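You operate a simulated robot arm through the tools that you are given. There is no shell and no other tool.

Carry out the task below with a simulated robot arm. There is one attempt and no reset: what you move stays moved.

## Task
Dust the bottom of shell 2 and roll resin over it.
Fine: fan knob to 1 before any resin; blue rag, back in its spot; red roller loaded at the tray and left standing in it; no dry spot, no run; the other shell stays as it is. Set down upright: red wool roller.

It is judged by the outcome, as a careful person would: the job done as asked, and still so three seconds after it is handed in. It fails if anything else is knocked over, pushed out of place, dropped, spilled or broken.

## Robot
A 6-joint arm with a two-finger parallel gripper, fixed in place. Base frame: the origin is at the foot of the arm, x ahead of it, y to its left, z up. Lengths are in m, angles in degrees, forces in N, time in s.
Its first joint turns from -166.0 to 166.0 degrees. Payload 3.91 kg.
The TCP is the grasp point between the finger pads, 0.03 m short of the fingertips. In the tool frame z runs along the fingers and y along their closing line. The gripper opens to 0.11 m. The fingers are 0.02 m wide and 0.01 m thick; the gripper's body (0.048 by 0.112 m) begins 0.055 m behind the TCP.
Orientation is that of the tool frame in the base frame, as a unit quaternion [w, x, y, z]. With the fingers straight down and closing along the base's y, the tool's x points along the base's -x, its y along +y and its z along -z.

## Interface
- The arm moves only by the tool nudge_tool. Its argument "plan" is one flat list of numbers, 7 for each row, row after row: the gripper command, from -1 (shut) to 1 (fully open), values between in proportion, then the shift along the tool's x, y, z in units of 20 mm (1.0 is 20 mm), then the turn, a rotation vector about the tool's x, y, z in units of 4 degrees (1.0 is 4 degrees). In form: [gripper, x, y, z, ax, ay, az, gripper, x, y, z, ax, ay, az, ...]. A call has 1 to 20 rows; each row shifts and turns the commanded pose from where the row before left it, along the tool's axes as they then stand. A call with a number of a shift or a turn outside -1 to 1 is refused whole. Each row takes 0.2 s and may step no farther than 0.05 m and 8.6 degrees from the row before; otherwise, or with a gripper value out of range, the whole call is refused. Where a pose cannot be reached the arm comes as near as it can. A force on the tool above 40 N (or 10 N above the force at the start of the call, whichever is more), or a blocked arm, ends the call early, and 0.2 s more pass. The fingers move at their own pace (about 0.108 m/s each) and stop on an object; they squeeze with about 38 N. The grip force told is the motor's: it shows also when the fingers shut on nothing. Time passes only in rows, and 0.2 s behind the last, so rows that do not move let the fingers close. It gives the time, the measured TCP pose, the force on the tool (base axes), the opening and the grip force at its end, in the units of the frame above (readings bear some noise), with the torque about the TCP (base axes, N m) and any sound that the robot's microphone picked up.
- Cameras (640 x 400 px; columns grow to the right, rows downward): "scene" is fixed at [0.0493, -0.4996, 1.5394]; the picture's right is [0.27, -0.96, 0.00], its down [-0.78, -0.22, -0.58] and it looks along [0.56, 0.16, -0.81] (base axes); focal length 218 px, centre (320, 200). "wrist" rides on the gripper at [0.072, 0.017, -0.103] in the tool frame; the picture's right is [-0.23, 0.97, 0.00], its down [-0.76, -0.18, -0.62] and it looks along [-0.61, -0.14, 0.78] (tool axes); focal length 222 px, centre (320, 200). There is no depth. A picture from a camera that has moved, and an enlarged one, comes with that camera's place and axes in the base frame and with its lens.
- snapshot(camera): a new picture of that camera. No time passes.
- close_up(camera, box): a new picture of the part [left, top, right, bottom] of that camera's present view, enlarged. No time passes.
- close_job(): hands the job in; it is judged then, once.

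Places have to be worked out from the pictures, the camera data and where the tool is seen. Open the gripper and draw the arm clear of the work before you hand the job in, unless the task says otherwise.

The tools are called as name(argument=value, ...) on one line, values as JSON. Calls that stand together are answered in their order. nudge_tool: Moves the arm, as the interface text tells. Its arguments: {"type":"object","properties":{"plan":{"type":"array","items":{"type":"number"}}},"required":["plan"]} The other tools are called the same way: snapshot (camera) takes a picture; close_up (camera, box) takes an enlarged picture of a part of a camera's view; close_job () hands the job in.

At the start:

```text
time: 0.0
ee_pos: [0.629, -0.3071, 1.2228]
orientation: [-0.001, -0.001, 1.0, -0.001]
contact_force: [-0.4, -0.4, 0.9]
torque: [-0.03, 0.0, 0.01]
finger_gap: 0.11
gripper_force: 0.2
```

scene: 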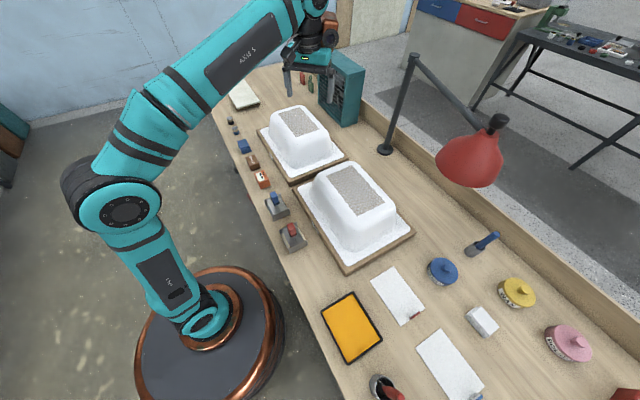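
wrist: 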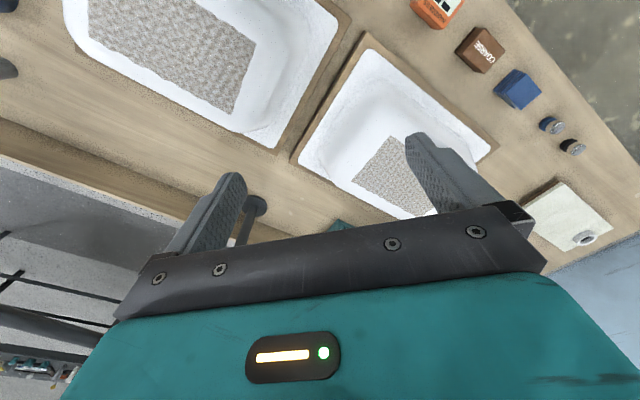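

I start by looking at the scene in detail before moving anything.

close_up(camera="scene", box=[210, 60, 370, 160])

close_up(camera="scene", box=[240, 150, 420, 262])

close_up(camera="scene", box=[310, 280, 502, 400])

close_up(camera="scene", box=[420, 220, 612, 340])

```text
4.00 times, centred on (290, 110) of scene
camera zoom: at [0.0493, -0.4996, 1.5394], right [0.27, -0.96, 0.0], down [-0.78, -0.22, -0.58], along [0.56, 0.16, -0.81], focal length 871 px, centre (440, 560)
```

zoom: 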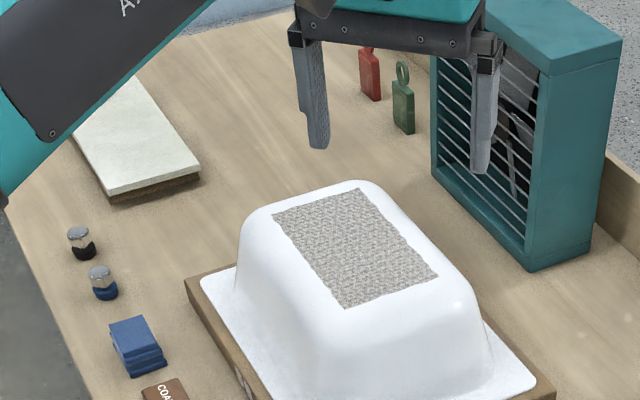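

```text
3.56 times, centred on (330, 206) of scene
camera zoom: at [0.0493, -0.4996, 1.5394], right [0.27, -0.96, 0.0], down [-0.78, -0.22, -0.58], along [0.56, 0.16, -0.81], focal length 774 px, centre (284, 179)
```

zoom: 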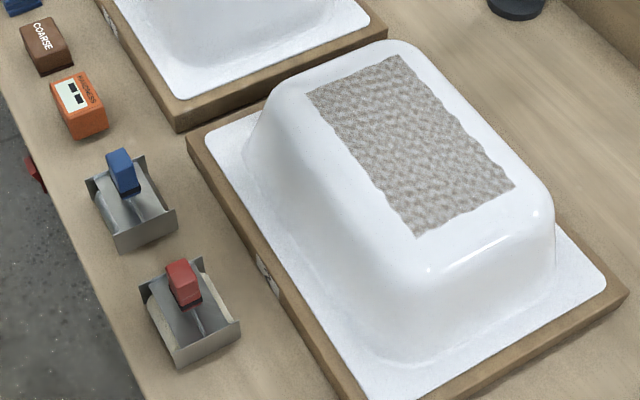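

```text
3.33 times, centred on (406, 340) of scene
camera zoom: at [0.0493, -0.4996, 1.5394], right [0.27, -0.96, 0.0], down [-0.78, -0.22, -0.58], along [0.56, 0.16, -0.81], focal length 726 px, centre (33, -267)
```

zoom: 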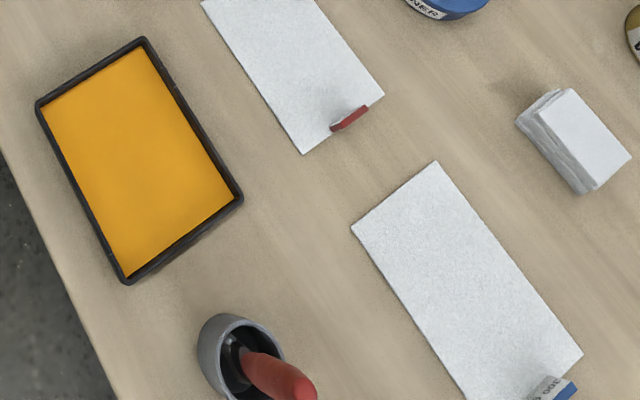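

```text
3.33 times, centred on (516, 280) of scene
camera zoom: at [0.0493, -0.4996, 1.5394], right [0.27, -0.96, 0.0], down [-0.78, -0.22, -0.58], along [0.56, 0.16, -0.81], focal length 726 px, centre (-333, -67)
```

zoom: 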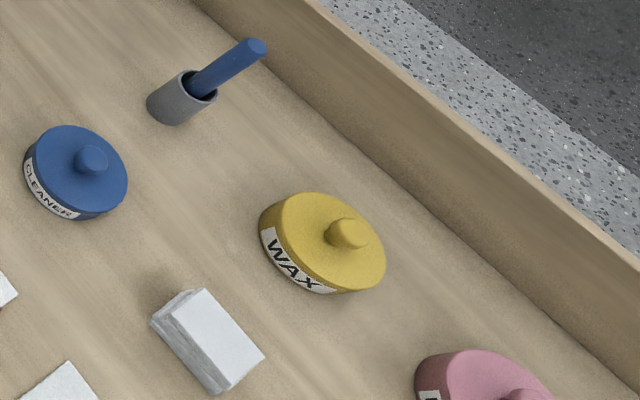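

I need to read the labels and identify the knob, rollers and rags, so I zoom in further.

close_up(camera="scene", box=[255, 185, 319, 225])

close_up(camera="scene", box=[270, 215, 334, 255])

close_up(camera="scene", box=[225, 110, 289, 150])

close_up(camera="scene", box=[235, 145, 299, 185])

close_up(camera="scene", box=[350, 350, 430, 400])

close_up(camera="scene", box=[290, 50, 370, 100])

close_up(camera="scene", box=[430, 350, 510, 400])

snapshot(camera="wrist")

```text
10.00 times, centred on (287, 205) of scene
camera zoom: at [0.0493, -0.4996, 1.5394], right [0.27, -0.96, 0.0], down [-0.78, -0.22, -0.58], along [0.56, 0.16, -0.81], focal length 2178 px, centre (650, 150)
```

zoom: 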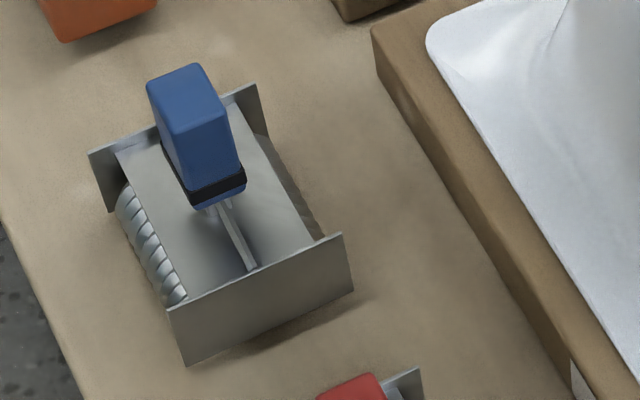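

```text
10.00 times, centred on (302, 235) of scene
camera zoom: at [0.0493, -0.4996, 1.5394], right [0.27, -0.96, 0.0], down [-0.78, -0.22, -0.58], along [0.56, 0.16, -0.81], focal length 2178 px, centre (500, -150)
```

zoom: 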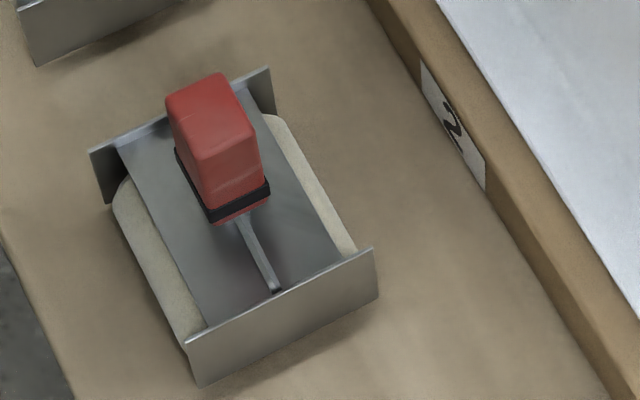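

```text
10.00 times, centred on (257, 130) of scene
camera zoom: at [0.0493, -0.4996, 1.5394], right [0.27, -0.96, 0.0], down [-0.78, -0.22, -0.58], along [0.56, 0.16, -0.81], focal length 2178 px, centre (950, 900)
```

zoom: 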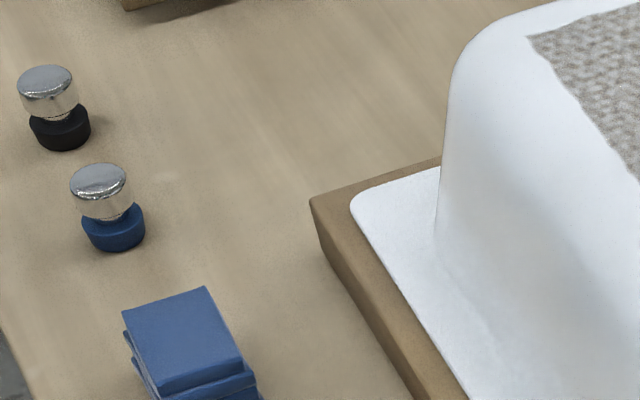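

```text
10.00 times, centred on (267, 165) of scene
camera zoom: at [0.0493, -0.4996, 1.5394], right [0.27, -0.96, 0.0], down [-0.78, -0.22, -0.58], along [0.56, 0.16, -0.81], focal length 2178 px, centre (850, 550)
```

zoom: 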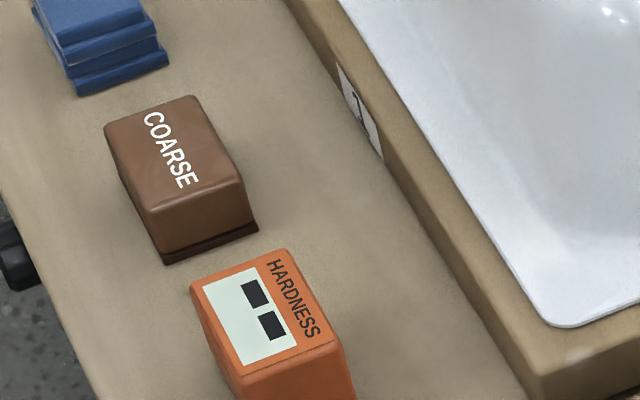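

```text
8.00 times, centred on (390, 375) of scene
camera zoom: at [0.0493, -0.4996, 1.5394], right [0.27, -0.96, 0.0], down [-0.78, -0.22, -0.58], along [0.56, 0.16, -0.81], focal length 1742 px, centre (-240, -1200)
```

zoom: 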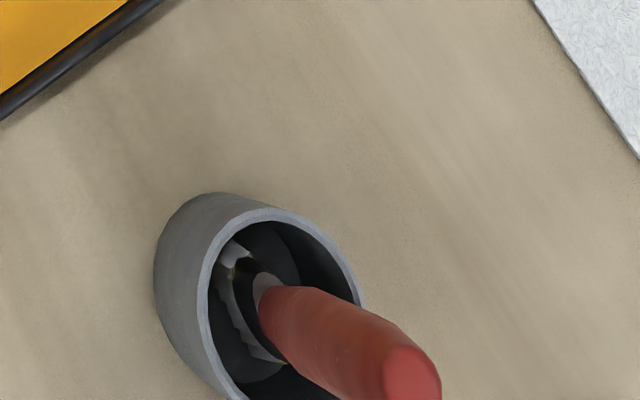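

```text
8.00 times, centred on (330, 75) of scene
camera zoom: at [0.0493, -0.4996, 1.5394], right [0.27, -0.96, 0.0], down [-0.78, -0.22, -0.58], along [0.56, 0.16, -0.81], focal length 1742 px, centre (240, 1200)
```

zoom: 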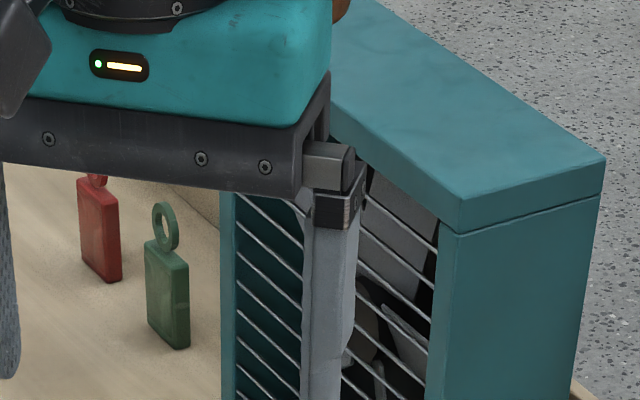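

```text
8.00 times, centred on (470, 375) of scene
camera zoom: at [0.0493, -0.4996, 1.5394], right [0.27, -0.96, 0.0], down [-0.78, -0.22, -0.58], along [0.56, 0.16, -0.81], focal length 1742 px, centre (-880, -1200)
```

zoom: 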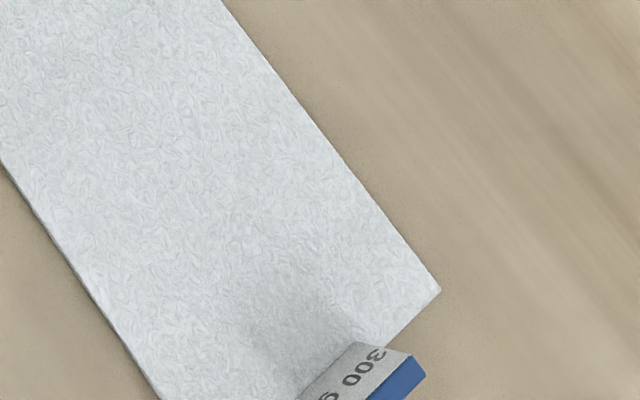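

```text
taken
camera wrist: at [0.5568, -0.2888, 1.3256], right [0.23, 0.97, 0.0], down [0.76, -0.18, 0.62], along [0.61, -0.14, -0.78], focal length 222 px, centre (320, 200)
```

wrist: 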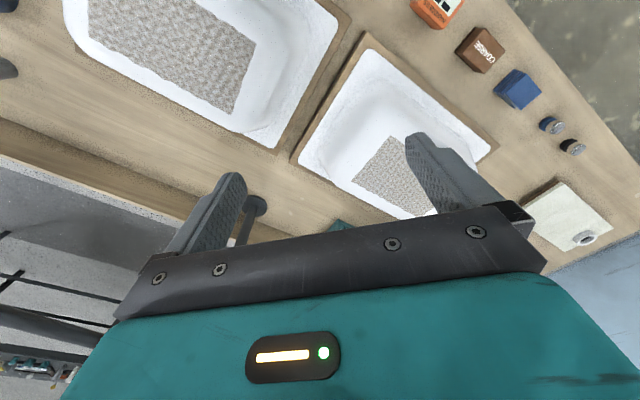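

Shell 2 is the nearer one by its label. I look for the fan's knob: the bench's front edge seems to carry a black and a red part, and I check the other areas too.

close_up(camera="scene", box=[210, 150, 274, 190])

close_up(camera="scene", box=[220, 180, 284, 220])

close_up(camera="scene", box=[270, 240, 366, 300])

close_up(camera="scene", box=[210, 65, 290, 115])

close_up(camera="wrist", box=[480, 50, 640, 150])

close_up(camera="wrist", box=[500, 160, 640, 248])

```text
10.00 times, centred on (242, 170) of scene
camera zoom: at [0.0493, -0.4996, 1.5394], right [0.27, -0.96, 0.0], down [-0.78, -0.22, -0.58], along [0.56, 0.16, -0.81], focal length 2178 px, centre (1100, 500)
```

zoom: 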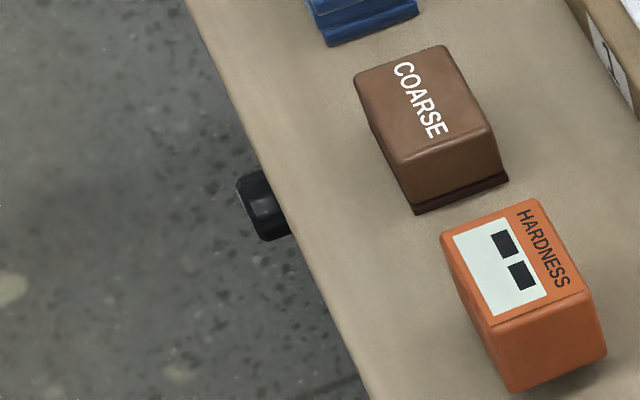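

```text
10.00 times, centred on (252, 200) of scene
camera zoom: at [0.0493, -0.4996, 1.5394], right [0.27, -0.96, 0.0], down [-0.78, -0.22, -0.58], along [0.56, 0.16, -0.81], focal length 2178 px, centre (1000, 200)
```

zoom: 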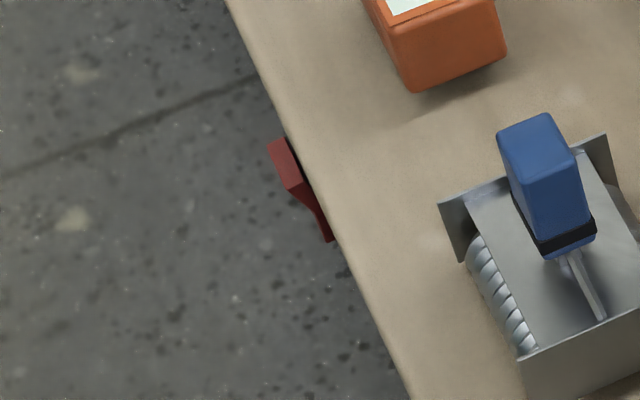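

```text
6.67 times, centred on (318, 270) of scene
camera zoom: at [0.0493, -0.4996, 1.5394], right [0.27, -0.96, 0.0], down [-0.78, -0.22, -0.58], along [0.56, 0.16, -0.81], focal length 1452 px, centre (333, -267)
```

zoom: 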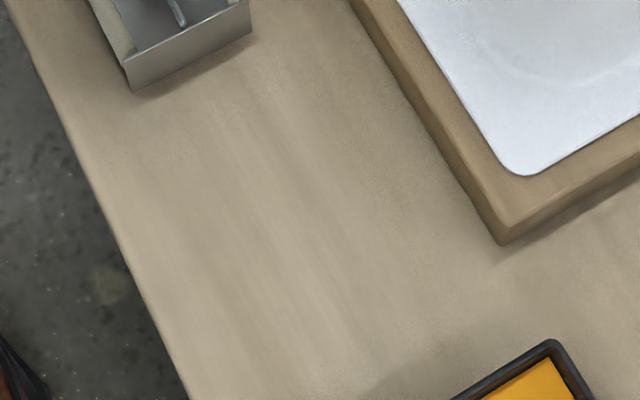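

```text
8.00 times, centred on (250, 90) of scene
camera zoom: at [0.0493, -0.4996, 1.5394], right [0.27, -0.96, 0.0], down [-0.78, -0.22, -0.58], along [0.56, 0.16, -0.81], focal length 1742 px, centre (880, 1080)
```

zoom: 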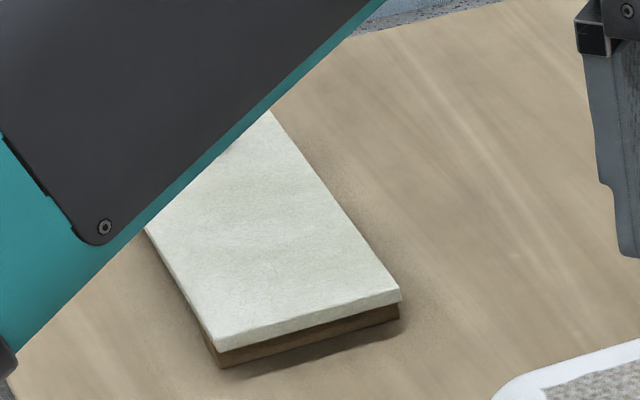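

```text
4.00 times, centred on (560, 100) of wrist
camera zoom: at [0.5568, -0.2888, 1.3256], right [0.23, 0.97, 0.0], down [0.76, -0.18, 0.62], along [0.61, -0.14, -0.78], focal length 888 px, centre (-640, 600)
```

zoom: 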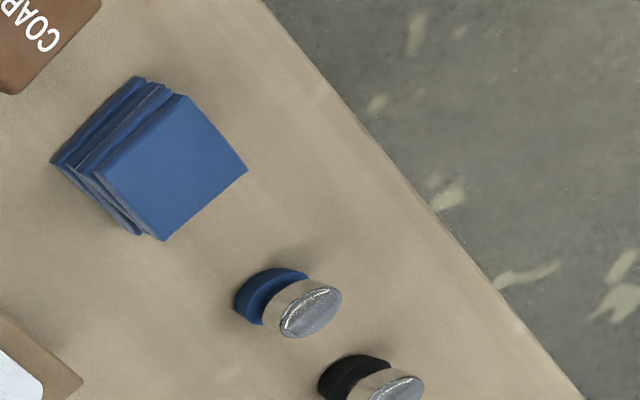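

```text
4.55 times, centred on (570, 204) of wrist
camera zoom: at [0.5568, -0.2888, 1.3256], right [0.23, 0.97, 0.0], down [0.76, -0.18, 0.62], along [0.61, -0.14, -0.78], focal length 1010 px, centre (-816, 182)
```

zoom: 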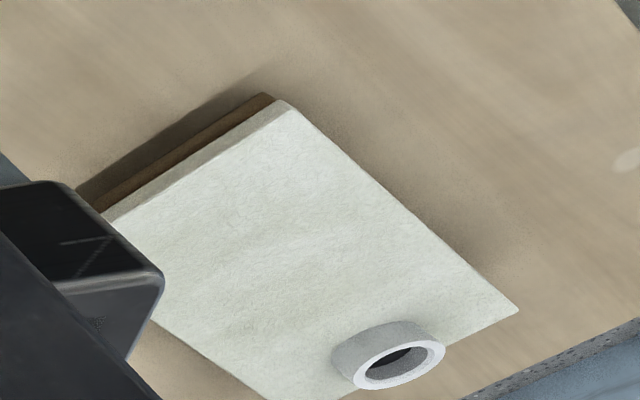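

There is a black knob and a red lever on the bench's front edge (which runs at about 45° in the base frame). I turn the tool square to the bench, then go to the robot's side to look at that front face.

nudge_tool(plan=[1, 0, 0, 0, 0, 0, 0.9375, 1, 0, 0, 0, 0, 0, 0.9375, 1, 0, 0, 0, 0, 0, 0.9375, 1, 0, 0, 0, 0, 0, 0.9375, 1, 0, 0, 0, 0, 0, 0.9375, 1, 0, 0, 0, 0, 0, 0.9375, 1, 0, 0, 0, 0, 0, 0.9375, 1, 0, 0, 0, 0, 0, 0.9375, 1, 0, 0, 0, 0, 0, 0.9375, 1, 0, 0, 0, 0, 0, 0.9375, 1, 0, 0, 0, 0, 0, 0.9375, 1, 0, 0, 0, 0, 0, 0.9375])

snapshot(camera="wrist")

snapshot(camera="scene")

```text
time: 2.6
ee_pos: [0.6293, -0.3065, 1.2234]
orientation: [0.001, 0.384, 0.923, -0.001]
contact_force: [0.0, 0.4, -0.5]
torque: [-0.02, 0.0, 0.0]
finger_gap: 0.1101
gripper_force: 0.0
```

```text
taken
camera wrist: at [0.5906, -0.2428, 1.3259], right [0.85, 0.53, 0.0], down [0.41, -0.66, 0.62], along [0.33, -0.53, -0.78], focal length 222 px, centre (320, 200)
```

wrist: 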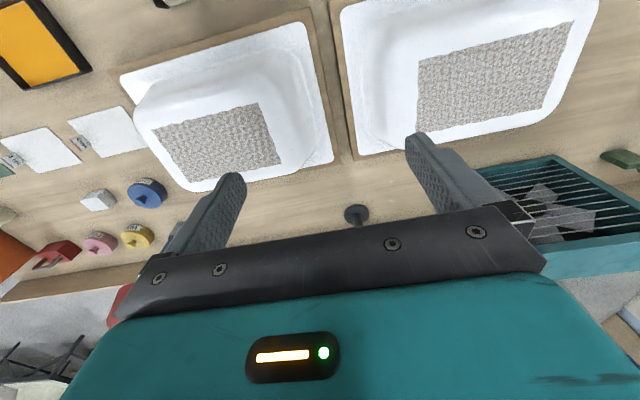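

```text
taken
```

scene: 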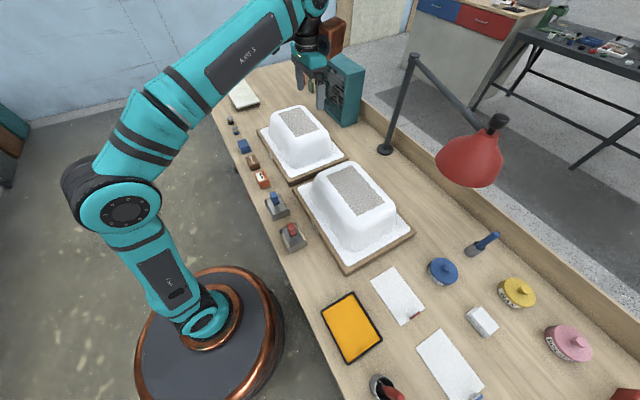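

The tool is now square to the bench. I move back towards the robot and left, at the same height, to view the bench's front face.

nudge_tool(plan=[1, 1, 0.7, 0, 0, 0, 0, 1, 1, 0.7, 0, 0, 0, 0, 1, 1, 0.7, 0, 0, 0, 0, 1, 1, 0.7, 0, 0, 0, 0, 1, 1, 0.7, 0, 0, 0, 0, 1, 1, 0.7, 0, 0, 0, 0, 1, 1, 0.7, 0, 0, 0, 0, 1, 1, 0.7, 0, 0, 0, 0, 1, 1, 0.7, 0, 0, 0, 0, 1, 1, 0.7, 0, 0, 0, 0, 1, 1, 0.7, 0, 0, 0, 0, 1, 1, 0.7, 0, 0, 0, 0, 1, 1, 0.7, 0, 0, 0, 0, 1, 1, 0.7, 0, 0, 0, 0, 1, 1, 0.7, 0, 0, 0, 0, 1, 1, 0.7, 0, 0, 0, 0, 1, 1, 0.7, 0, 0, 0, 0, 1, 1, 0.7, 0, 0, 0, 0, 1, 1, 0.7, 0, 0, 0, 0, 1, 1, 0.7, 0, 0, 0, 0])

nudge_tool(plan=[1, 0, 0, 1, 0, -1, 0, 1, 0, 0, 1, 0, -1, 0, 1, 0, 0, 1, 0, -1, 0, 1, 0, 0, 1, 0, -1, 0, 1, 0, 0, 1, 0, -1, 0, 1, 0.5, 0, 1, 0, -1, 0, 1, 0.5, 0, 1, 0, -1, 0, 1, 0.5, 0, 1, 0, 0, 0, 1, 0.5, 0, 1, 0, 0, 0, 1, 0.5, 0, 1, 0, 0, 0])

snapshot(camera="wrist")

snapshot(camera="scene")

```text
time: 6.8
ee_pos: [0.5442, 0.1745, 1.2212]
orientation: [0.001, 0.382, 0.924, 0.0]
contact_force: [1.1, 0.1, 0.4]
torque: [0.05, 0.01, -0.03]
finger_gap: 0.1101
gripper_force: 0.0
```

```text
time: 9.0
ee_pos: [0.5519, 0.1657, 1.0104]
orientation: [0.224, 0.371, 0.896, -0.093]
contact_force: [-0.3, 0.5, 0.5]
torque: [-0.01, -0.02, -0.01]
finger_gap: 0.11
gripper_force: 0.0
```

```text
taken
camera wrist: at [0.4839, 0.2572, 1.0678], right [0.83, 0.55, 0.11], down [0.14, -0.39, 0.91], along [0.54, -0.74, -0.4], focal length 222 px, centre (320, 200)
```

wrist: 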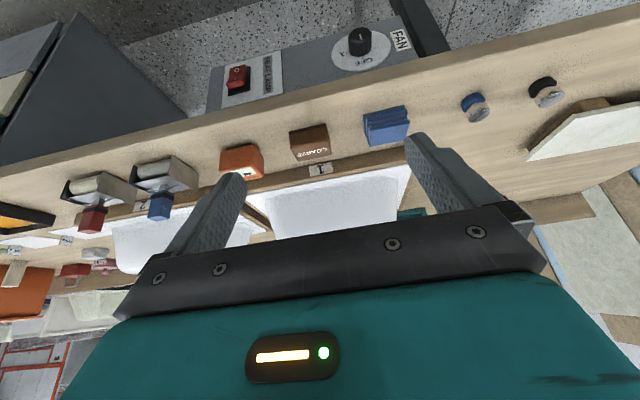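

```text
taken
```

scene: 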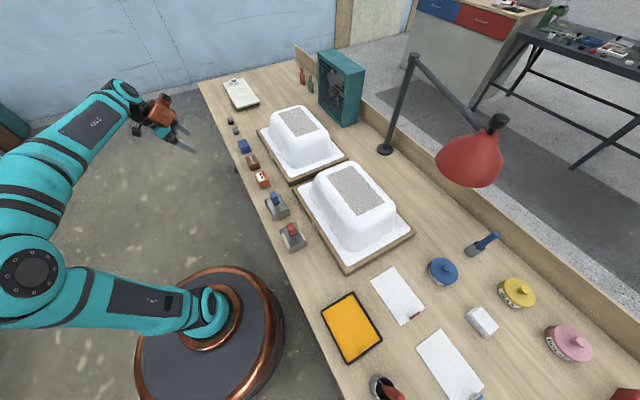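

I can see a FAN knob on a panel on the front apron, beside a red rocker switch. I zoom in on the panel.

close_up(camera="wrist", box=[310, 10, 438, 90])

close_up(camera="wrist", box=[205, 40, 301, 100])

close_up(camera="scene", box=[280, 40, 376, 100])

```text
5.00 times, centred on (374, 50) of wrist
camera zoom: at [0.4839, 0.2572, 1.0678], right [0.83, 0.55, 0.11], down [0.14, -0.39, 0.91], along [0.54, -0.74, -0.4], focal length 1111 px, centre (50, 950)
```

zoom: 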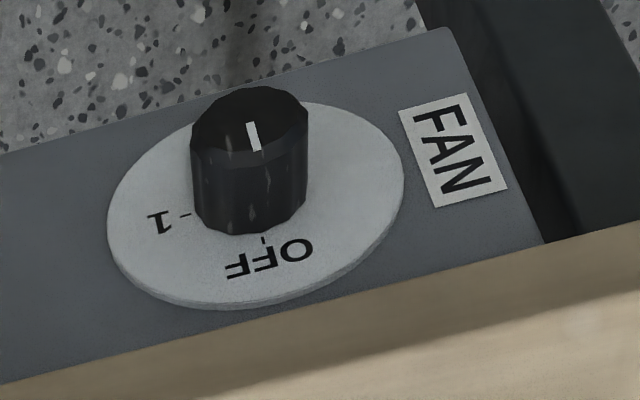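

```text
6.67 times, centred on (253, 70) of wrist
camera zoom: at [0.4839, 0.2572, 1.0678], right [0.83, 0.55, 0.11], down [0.14, -0.39, 0.91], along [0.54, -0.74, -0.4], focal length 1481 px, centre (767, 1067)
```

zoom: 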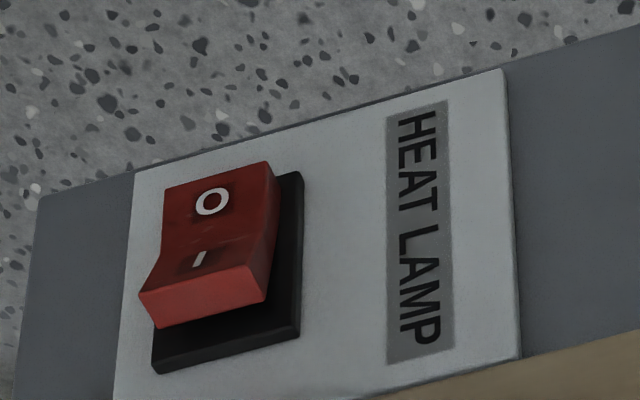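

```text
6.67 times, centred on (328, 70) of scene
camera zoom: at [0.0493, -0.4996, 1.5394], right [0.27, -0.96, 0.0], down [-0.78, -0.22, -0.58], along [0.56, 0.16, -0.81], focal length 1452 px, centre (267, 1067)
```

zoom: 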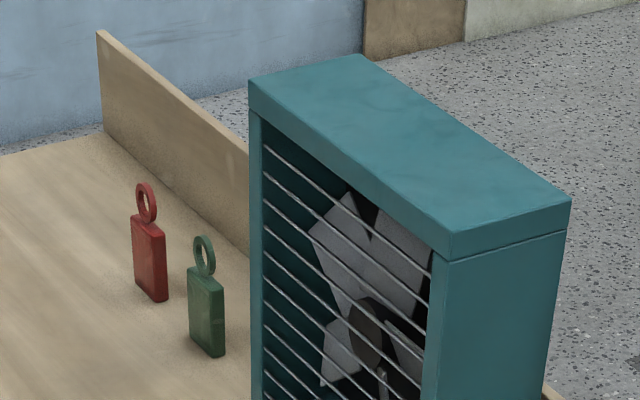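

The knob points at OFF, with "1" a quarter turn clockwise as seen by someone facing the panel. I go lower and tilt for a frontal view of the dial before gripping it.

nudge_tool(plan=[1, 0, 0, 0, 0, -0.96, 0, 1, 0, 0, 0, 0, -0.96, 0, 1, 0, 0, 0, 0, -0.96, 0, 1, 0, 0, 0, 0, -0.96, 0, 1, 0, 0, 0, 0, -0.96, 0, 1, 0, 0, 0, 0, -0.96, 0, 1, 0.9067, 0.371, 0.734, 0, 0, 0, 1, 0.9067, 0.371, 0.734, 0, 0, 0, 1, 0.9067, 0.371, 0.734, 0, 0, 0, 1, 0.9067, 0.371, 0.734, 0, 0, 0, 1, 0.9067, 0.371, 0.734, 0, 0, 0, 1, 0.9067, 0.371, 0.734, 0, 0, 0, 1, 0.9067, 0.371, 0.734, 0, 0, 0, 1, 0.9067, 0.371, 0.734, 0, 0, 0, 1, 0.9067, 0.371, 0.734, 0, 0, 0, 1, 0.9067, 0.371, 0.734, 0, 0, 0, 1, 0.9067, 0.371, 0.734, 0, 0, 0, 1, 0.9067, 0.371, 0.734, 0, 0, 0])

snapshot(camera="wrist")

snapshot(camera="scene")

```text
time: 12.8
ee_pos: [0.6178, 0.2274, 0.7319]
orientation: [0.398, 0.345, 0.834, -0.164]
contact_force: [-0.2, -0.5, 0.0]
torque: [0.01, -0.03, -0.01]
finger_gap: 0.1102
gripper_force: 0.0
```

```text
taken
camera wrist: at [0.5397, 0.3288, 0.7397], right [0.79, 0.59, 0.18], down [-0.13, -0.12, 0.98], along [0.6, -0.8, -0.02], focal length 222 px, centre (320, 200)
```

wrist: 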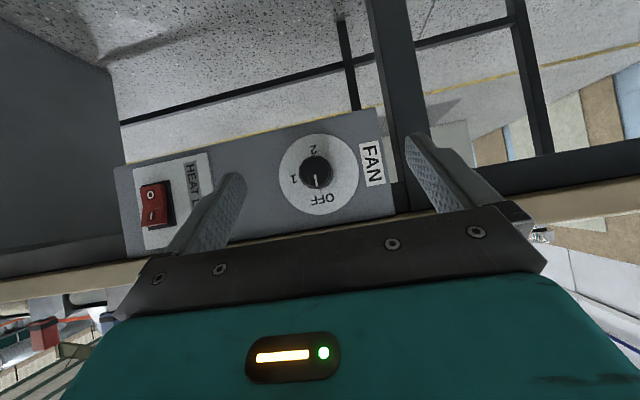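

```text
taken
```

scene: 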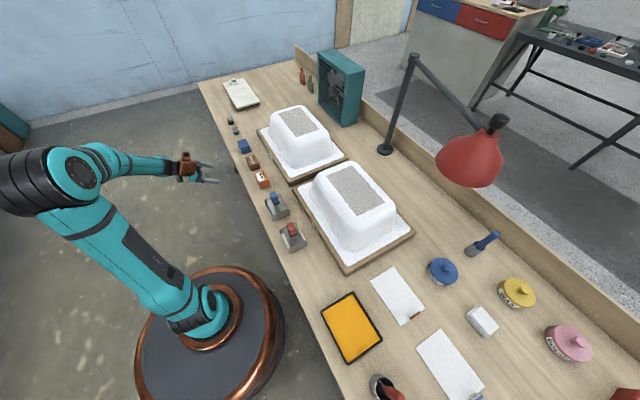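

close_up(camera="wrist", box=[256, 120, 384, 220])

close_up(camera="wrist", box=[100, 90, 420, 290])

```text
4.00 times, centred on (320, 170) of wrist
camera zoom: at [0.5397, 0.3288, 0.7397], right [0.79, 0.59, 0.18], down [-0.13, -0.12, 0.98], along [0.6, -0.8, -0.02], focal length 888 px, centre (320, 320)
```

zoom: 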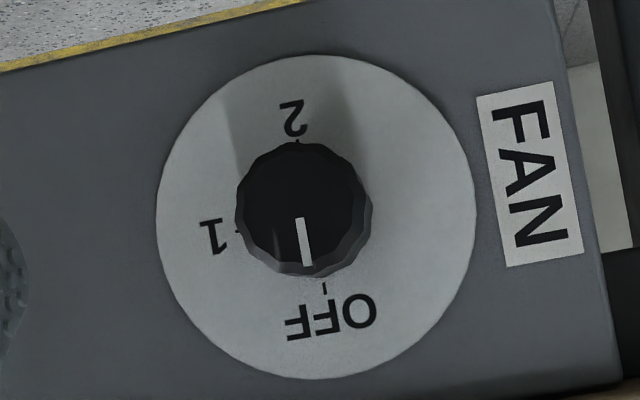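

```text
2.00 times, centred on (260, 190) of wrist
camera zoom: at [0.5397, 0.3288, 0.7397], right [0.79, 0.59, 0.18], down [-0.13, -0.12, 0.98], along [0.6, -0.8, -0.02], focal length 444 px, centre (440, 220)
```

zoom: 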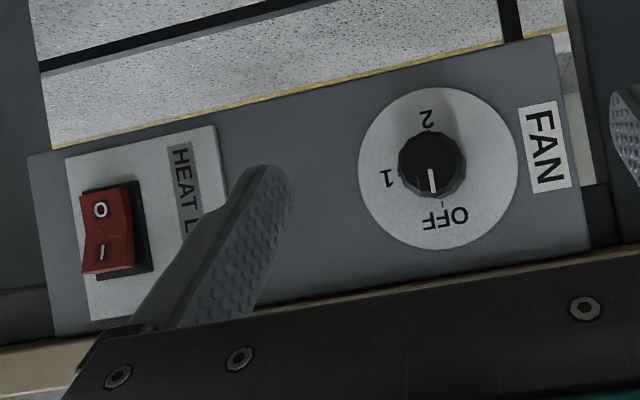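

The dial reads OFF up, 1 a quarter turn clockwise, 2 opposite; I place its centre near (0.704, 0.118, 0.704). I tilt the tool to horizontal, pre-rotate it −45° and narrow the fingers to about 60 mm, still clear of the panel.

nudge_tool(plan=[0.1, 0, 0, 0, 0, -0.975, 0, 0.1, 0, 0, 0, 0, -0.975, 0, 0.1, 0, 0, 0, 0, -0.975, 0, 0.1, 0, 0, 0, 0, -0.975, 0, 0.1, 0, 0, 0, 0, -0.975, 0, 0.1, 0, 0, 0, 0, -0.975, 0, 0.1, 0, 0, 0, 0, -0.975, 0, 0.1, 0, 0, 0, 0, -0.975, 0, 0.1, 0, 0, 0, 0, -0.975, 0, 0.1, 0, 0, 0, 0, -0.975, 0])

snapshot(camera="wrist")

snapshot(camera="scene")

```text
time: 15.0
ee_pos: [0.6166, 0.2264, 0.7319]
orientation: [0.655, 0.269, 0.652, -0.27]
contact_force: [0.2, -0.1, -0.2]
torque: [-0.01, 0.02, -0.02]
finger_gap: 0.0606
gripper_force: 0.0
```

```text
taken
camera wrist: at [0.5548, 0.3133, 0.6591], right [0.69, 0.69, 0.23], down [-0.57, 0.32, 0.76], along [0.45, -0.65, 0.61], focal length 222 px, centre (320, 200)
```

wrist: 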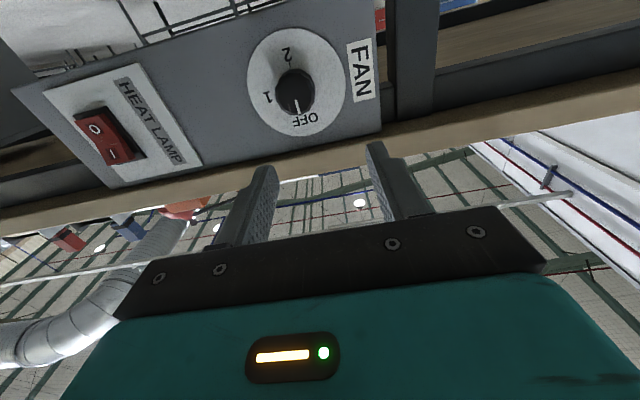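

```text
taken
```

scene: 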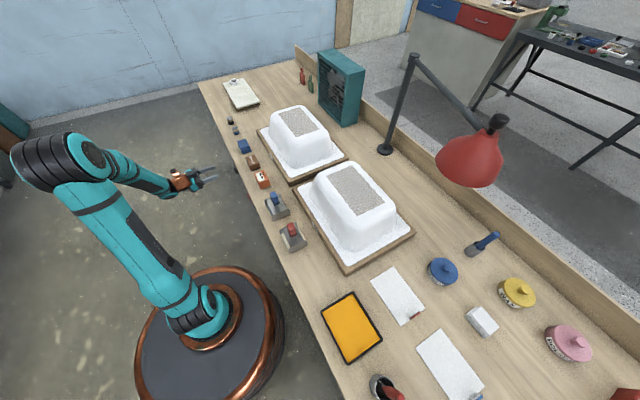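

The tool is horizontal and aimed along the bench normal. I shift to the knob's axis and pre-rotate −45°.

nudge_tool(plan=[0.1, 0.75, -0.375, 0, 0, 0, 0, 0.1, 0.75, -0.375, 0, 0, 0, 0, 0.1, 0, 0, 0, 0, 0, -0.9375, 0.1, 0, 0, 0, 0, 0, -0.9375, 0.1, 0, 0, 0, 0, 0, -0.9375, 0.1, 0, 0, 0, 0, 0, -0.9375, 0.1, 0, 0, 0, 0, 0, -0.9375, 0.1, 0, 0, 0, 0, 0, -0.9375, 0.1, 0, 0, 0, 0, 0, -0.9375, 0.1, 0, 0, 0, 0, 0, -0.9375, 0.1, 0, 0, 0, 0, 0, -0.9375, 0.1, 0, 0, 0, 0, 0, -0.9375, 0.1, 0, 0, 0, 0, 0, -0.9375, 0.1, 0, 0, 0, 0, 0, -0.9375])

snapshot(camera="wrist")

close_up(camera="scene", box=[170, 140, 266, 200])

```text
time: 18.0
ee_pos: [0.6059, 0.2171, 0.7018]
orientation: [0.5, 0.001, 0.706, -0.501]
contact_force: [-0.5, -0.6, -0.4]
torque: [0.03, -0.01, 0.03]
finger_gap: 0.0605
gripper_force: 0.0
```

```text
taken
camera wrist: at [0.5052, 0.263, 0.6378], right [0.6, 0.6, -0.53], down [-0.15, 0.73, 0.66], along [0.79, -0.32, 0.53], focal length 222 px, centre (320, 200)
```

wrist: 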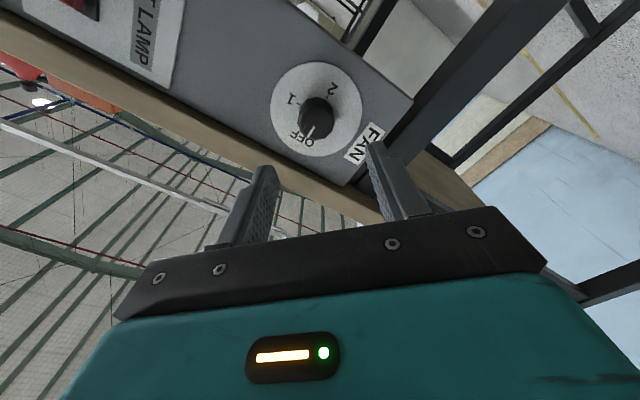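

```text
6.67 times, centred on (218, 170) of scene
camera zoom: at [0.0493, -0.4996, 1.5394], right [0.27, -0.96, 0.0], down [-0.78, -0.22, -0.58], along [0.56, 0.16, -0.81], focal length 1452 px, centre (1000, 400)
```

zoom: 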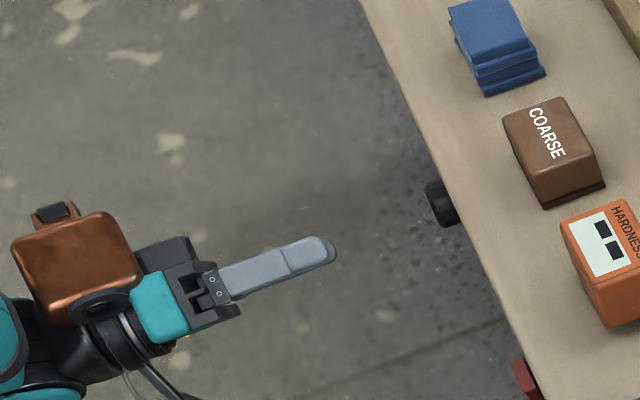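

The dial's axis checks out at about (0.7025, 0.116, 0.7017), within 2 mm of the tool's line. I approach 70 mm and look again.

nudge_tool(plan=[0.1, 0.05, -0.05, 0.875, 0, 0, 0, 0.1, 0, 0, 0.875, 0, 0, 0, 0.1, 0, 0, 0.875, 0, 0, 0, 0.1, 0, 0, 0.875, 0, 0, 0])

snapshot(camera="wrist")

close_up(camera="scene", box=[190, 145, 270, 195])

```text
time: 19.0
ee_pos: [0.6545, 0.1672, 0.7016]
orientation: [0.501, 0.0, 0.706, -0.5]
contact_force: [-0.1, 0.2, 0.5]
torque: [-0.01, 0.01, -0.04]
finger_gap: 0.0605
gripper_force: 0.0
```

```text
taken
camera wrist: at [0.5536, 0.2125, 0.6384], right [0.6, 0.6, -0.53], down [-0.15, 0.73, 0.66], along [0.79, -0.32, 0.53], focal length 222 px, centre (320, 200)
```

wrist: 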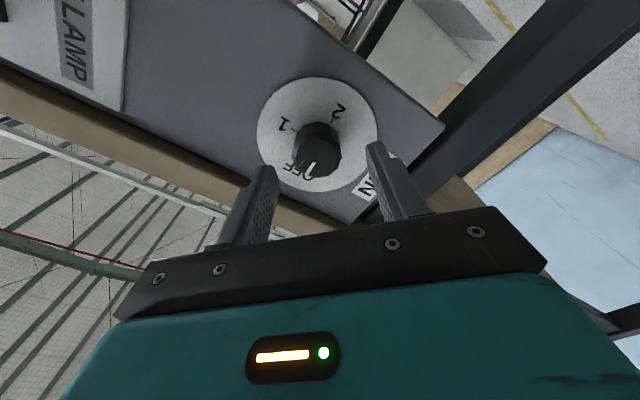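

```text
8.00 times, centred on (230, 170) of scene
camera zoom: at [0.0493, -0.4996, 1.5394], right [0.27, -0.96, 0.0], down [-0.78, -0.22, -0.58], along [0.56, 0.16, -0.81], focal length 1742 px, centre (1040, 440)
```

zoom: 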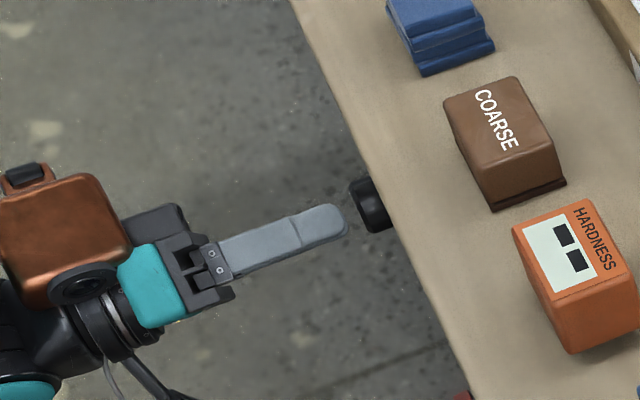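

The fingertips are about a centimetre short of the knob and straddle it. I advance 30 mm, then close on the knob.

nudge_tool(plan=[0.1, 0, 0, 0.5, 0, 0, 0, 0.1, 0, 0, 0.5, 0, 0, 0, 0.1, 0, 0, 0.5, 0, 0, 0])

snapshot(camera="wrist")

close_up(camera="scene", box=[190, 145, 270, 195])

```text
time: 19.8
ee_pos: [0.6764, 0.1466, 0.7027]
orientation: [0.501, 0.0, 0.707, -0.5]
contact_force: [0.9, 0.3, -0.5]
torque: [0.0, 0.03, 0.0]
finger_gap: 0.0605
gripper_force: 0.0
```

```text
taken
camera wrist: at [0.5753, 0.1918, 0.6388], right [0.6, 0.6, -0.53], down [-0.15, 0.73, 0.66], along [0.79, -0.32, 0.53], focal length 222 px, centre (320, 200)
```

wrist: 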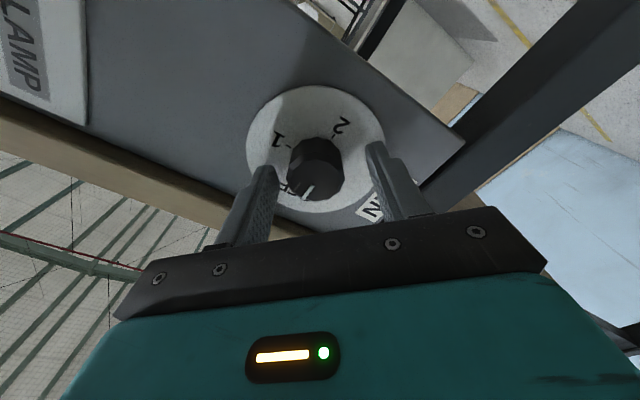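

```text
8.00 times, centred on (230, 170) of scene
camera zoom: at [0.0493, -0.4996, 1.5394], right [0.27, -0.96, 0.0], down [-0.78, -0.22, -0.58], along [0.56, 0.16, -0.81], focal length 1742 px, centre (1040, 440)
```

zoom: 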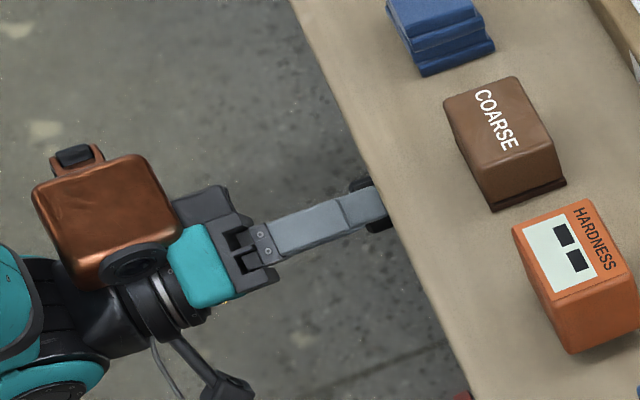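

No contact so far and the fingers straddle the knob. I close on it.

nudge_tool(plan=[-1, 0, 0, 0, 0, 0, 0, -1, 0, 0, 0, 0, 0, 0, -1, 0, 0, 0, 0, 0, 0])

snapshot(camera="wrist")

```text
time: 20.5
ee_pos: [0.6754, 0.1439, 0.7039]
orientation: [0.501, 0.003, 0.705, -0.501]
contact_force: [-17.3, -10.7, 13.0]
torque: [-0.3, -0.42, 0.47]
finger_gap: 0.0355
gripper_force: 44.5
stopped in row 3: the force on the tool passed its limit at 41 N (the readings are from after the stop); the commanded pose is now the measured one
```

```text
taken
camera wrist: at [0.5744, 0.1906, 0.6404], right [0.6, 0.6, -0.53], down [-0.15, 0.73, 0.66], along [0.78, -0.32, 0.53], focal length 222 px, centre (320, 200)
```

wrist: 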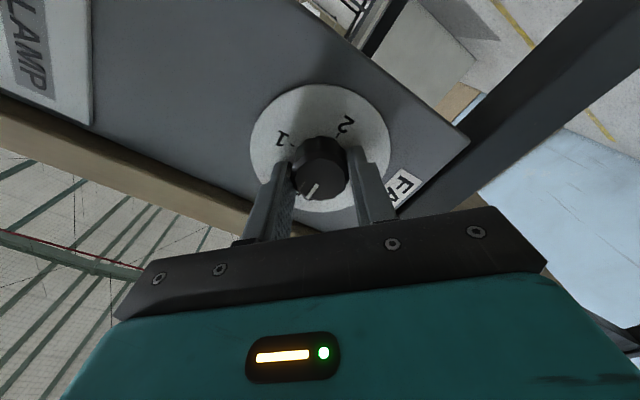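

The knob is gripped (35.5 mm) but the tool is a couple of millimetres off centre along the closing line. I ease over to relieve the side force.

nudge_tool(plan=[-1, 0, -0.1, 0, 0, 0, 0, -1, 0, 0, 0, 0, 0, 0])

```text
time: 21.1
ee_pos: [0.6756, 0.145, 0.7041]
orientation: [0.501, 0.0, 0.706, -0.5]
contact_force: [-11.4, -6.9, -1.5]
torque: [0.39, 0.2, 0.26]
finger_gap: 0.0356
gripper_force: 44.8
```

nudge_tool(plan=[-1, 0.05, -0.04, 0, 0, 0, 0, -1, 0, 0, 0, 0, 0, 0.5, -1, 0, 0, 0, 0, 0, 0.5, -1, 0, 0, 0, 0, 0, 0.5, -1, 0, 0, 0, 0, 0, 0.5])

close_up(camera="wrist", box=[224, 60, 416, 240])

```text
time: 22.3
ee_pos: [0.6759, 0.1442, 0.7051]
orientation: [0.534, 0.049, 0.704, -0.464]
contact_force: [10.1, 6.2, -6.6]
torque: [0.96, 0.96, 0.25]
finger_gap: 0.0354
gripper_force: 45.0
```

```text
2.22 times, centred on (320, 150) of wrist
camera zoom: at [0.5807, 0.1969, 0.6358], right [0.65, 0.65, -0.4], down [-0.22, 0.67, 0.71], along [0.73, -0.37, 0.57], focal length 494 px, centre (320, 311)
```

zoom: 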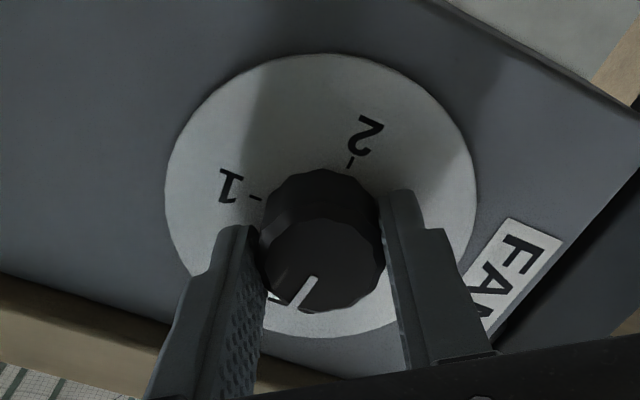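

The knob is turning with the gripper (its mark has moved off OFF). I keep turning in small steps, watching the force.

nudge_tool(plan=[-1, 0, 0, 0, 0, 0, 0.6, -1, 0, 0, 0, 0, 0, 0.6, -1, 0, 0, 0, 0, 0, 0.6, -1, 0, 0, 0, 0, 0, 0.6, -1, 0, 0, 0, 0, 0, 0.6, -1, 0, 0, 0, 0, 0, 0.6])

close_up(camera="wrist", box=[224, 60, 416, 240])

```text
time: 23.7
ee_pos: [0.6757, 0.1448, 0.7047]
orientation: [0.589, 0.137, 0.692, -0.394]
contact_force: [33.7, 15.6, -6.4]
torque: [0.14, 0.14, 1.21]
finger_gap: 0.0354
gripper_force: 45.0
```

```text
2.22 times, centred on (320, 150) of wrist
camera zoom: at [0.5933, 0.2095, 0.6304], right [0.7, 0.7, -0.16], down [-0.35, 0.53, 0.77], along [0.62, -0.48, 0.62], focal length 494 px, centre (320, 311)
```

zoom: 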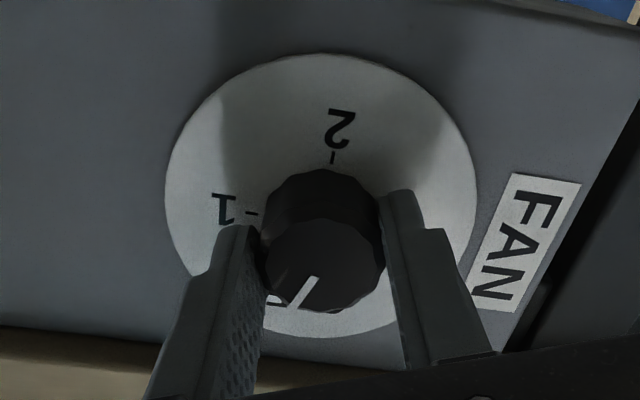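

The side force has grown towards +e1, so I shift a little that way and check.

nudge_tool(plan=[-1, -0.04, 0.09, 0, 0, 0, 0, -1, 0, 0, 0, 0, 0, 0])

```text
time: 24.3
ee_pos: [0.6751, 0.1455, 0.7046]
orientation: [0.588, 0.138, 0.692, -0.395]
contact_force: [14.4, 8.0, -2.3]
torque: [-0.17, -0.16, 1.0]
finger_gap: 0.0353
gripper_force: 45.1
```

nudge_tool(plan=[-1, -0.03, 0.07, 0, 0, 0, 0, -1, 0, 0, 0, 0, 0, 0.5, -1, 0, 0, 0, 0, 0, 0.5, -1, 0, 0, 0, 0, 0, 0.5])

close_up(camera="wrist", box=[224, 60, 416, 240])

```text
time: 25.3
ee_pos: [0.6756, 0.1442, 0.706]
orientation: [0.606, 0.172, 0.684, -0.368]
contact_force: [-26.7, -5.1, 12.4]
torque: [0.03, 0.0, -0.26]
finger_gap: 0.0348
gripper_force: 44.5
stopped in row 4: the force on the tool passed its limit at 42 N (the readings are from after the stop); the commanded pose is now the measured one
```

```text
2.22 times, centred on (320, 150) of wrist
camera zoom: at [0.5992, 0.2151, 0.6305], right [0.71, 0.7, -0.07], down [-0.4, 0.48, 0.78], along [0.58, -0.52, 0.63], focal length 494 px, centre (320, 311)
```

zoom: 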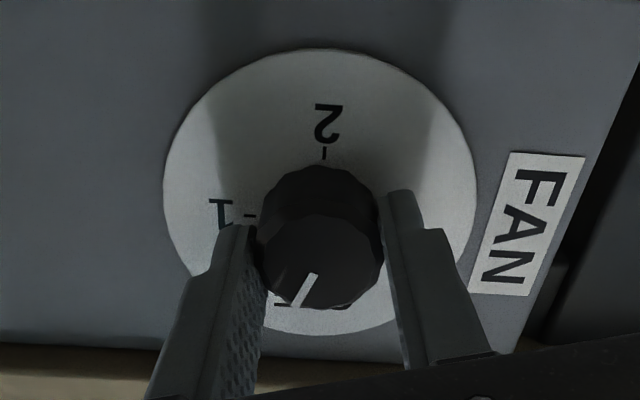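

The lateral force flipped, so the grip is not well centred on the axis. I open slightly to relax, and look at how the knob sits between the fingers and where its mark is.

nudge_tool(plan=[0.1, 0, 0, 0, 0, 0, 0, 0.1, 0, 0, 0, 0, 0, 0])

close_up(camera="wrist", box=[224, 60, 416, 240])

```text
time: 25.9
ee_pos: [0.678, 0.1463, 0.7042]
orientation: [0.606, 0.171, 0.685, -0.367]
contact_force: [0.4, 0.5, -1.6]
torque: [0.03, -0.02, -0.02]
finger_gap: 0.0609
gripper_force: 0.1
```

```text
2.22 times, centred on (320, 150) of wrist
camera zoom: at [0.6005, 0.2158, 0.6298], right [0.71, 0.7, -0.07], down [-0.4, 0.48, 0.78], along [0.58, -0.52, 0.62], focal length 494 px, centre (320, 311)
```

zoom: 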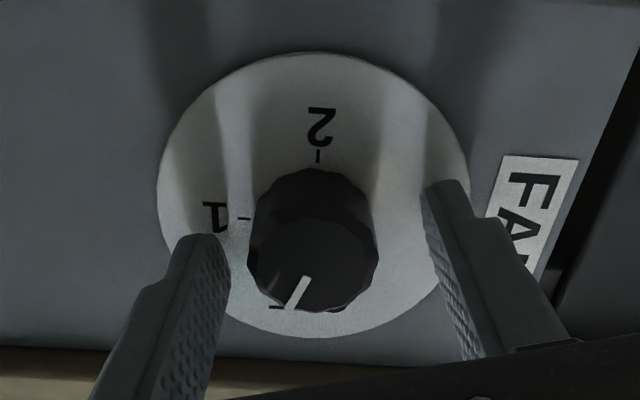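

Visually the knob sits about 4 mm to the −y side of the finger midline and a bit low, agreeing with my picture-based estimate. I recentre and regrip, watching the residual force.

nudge_tool(plan=[0.1, 0.1, -0.2, 0, 0, 0, 0, -0.25, 0, 0, 0, 0, 0, 0, -0.25, 0, 0, 0, 0, 0, 0])

close_up(camera="wrist", box=[224, 60, 416, 240])

```text
time: 26.7
ee_pos: [0.6735, 0.1421, 0.7047]
orientation: [0.606, 0.17, 0.685, -0.367]
contact_force: [0.3, 0.1, 0.1]
torque: [0.0, 0.03, 0.03]
finger_gap: 0.0414
gripper_force: 0.1
```

```text
2.22 times, centred on (320, 150) of wrist
camera zoom: at [0.5974, 0.2123, 0.629], right [0.71, 0.7, -0.07], down [-0.4, 0.48, 0.78], along [0.58, -0.52, 0.62], focal length 494 px, centre (320, 311)
```

zoom: 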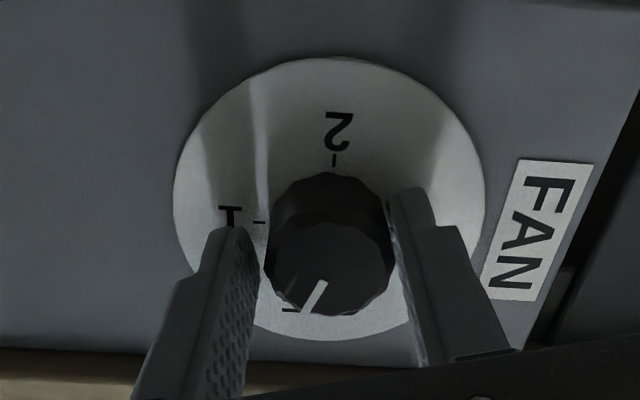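

The knob now sits about 1.5 mm to the + side. I make a small correction and close fully.

nudge_tool(plan=[-0.25, 0.05, 0.075, 0, 0, 0, 0, -1, 0, 0, 0, 0, 0, 0, -1, 0, 0, 0, 0, 0, 0])

close_up(camera="wrist", box=[224, 60, 416, 240])

```text
time: 27.5
ee_pos: [0.6755, 0.1432, 0.7017]
orientation: [0.606, 0.17, 0.685, -0.367]
contact_force: [10.0, 2.7, -1.3]
torque: [0.26, 0.27, 0.81]
finger_gap: 0.0355
gripper_force: 45.1
```

```text
2.22 times, centred on (320, 150) of wrist
camera zoom: at [0.5986, 0.2136, 0.6275], right [0.71, 0.7, -0.07], down [-0.4, 0.48, 0.78], along [0.58, -0.52, 0.62], focal length 494 px, centre (320, 311)
```

zoom: 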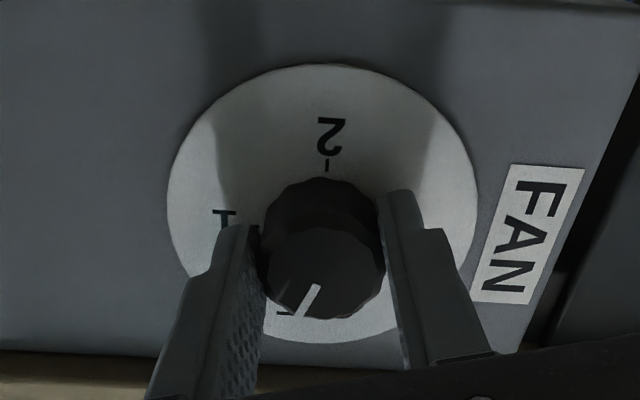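

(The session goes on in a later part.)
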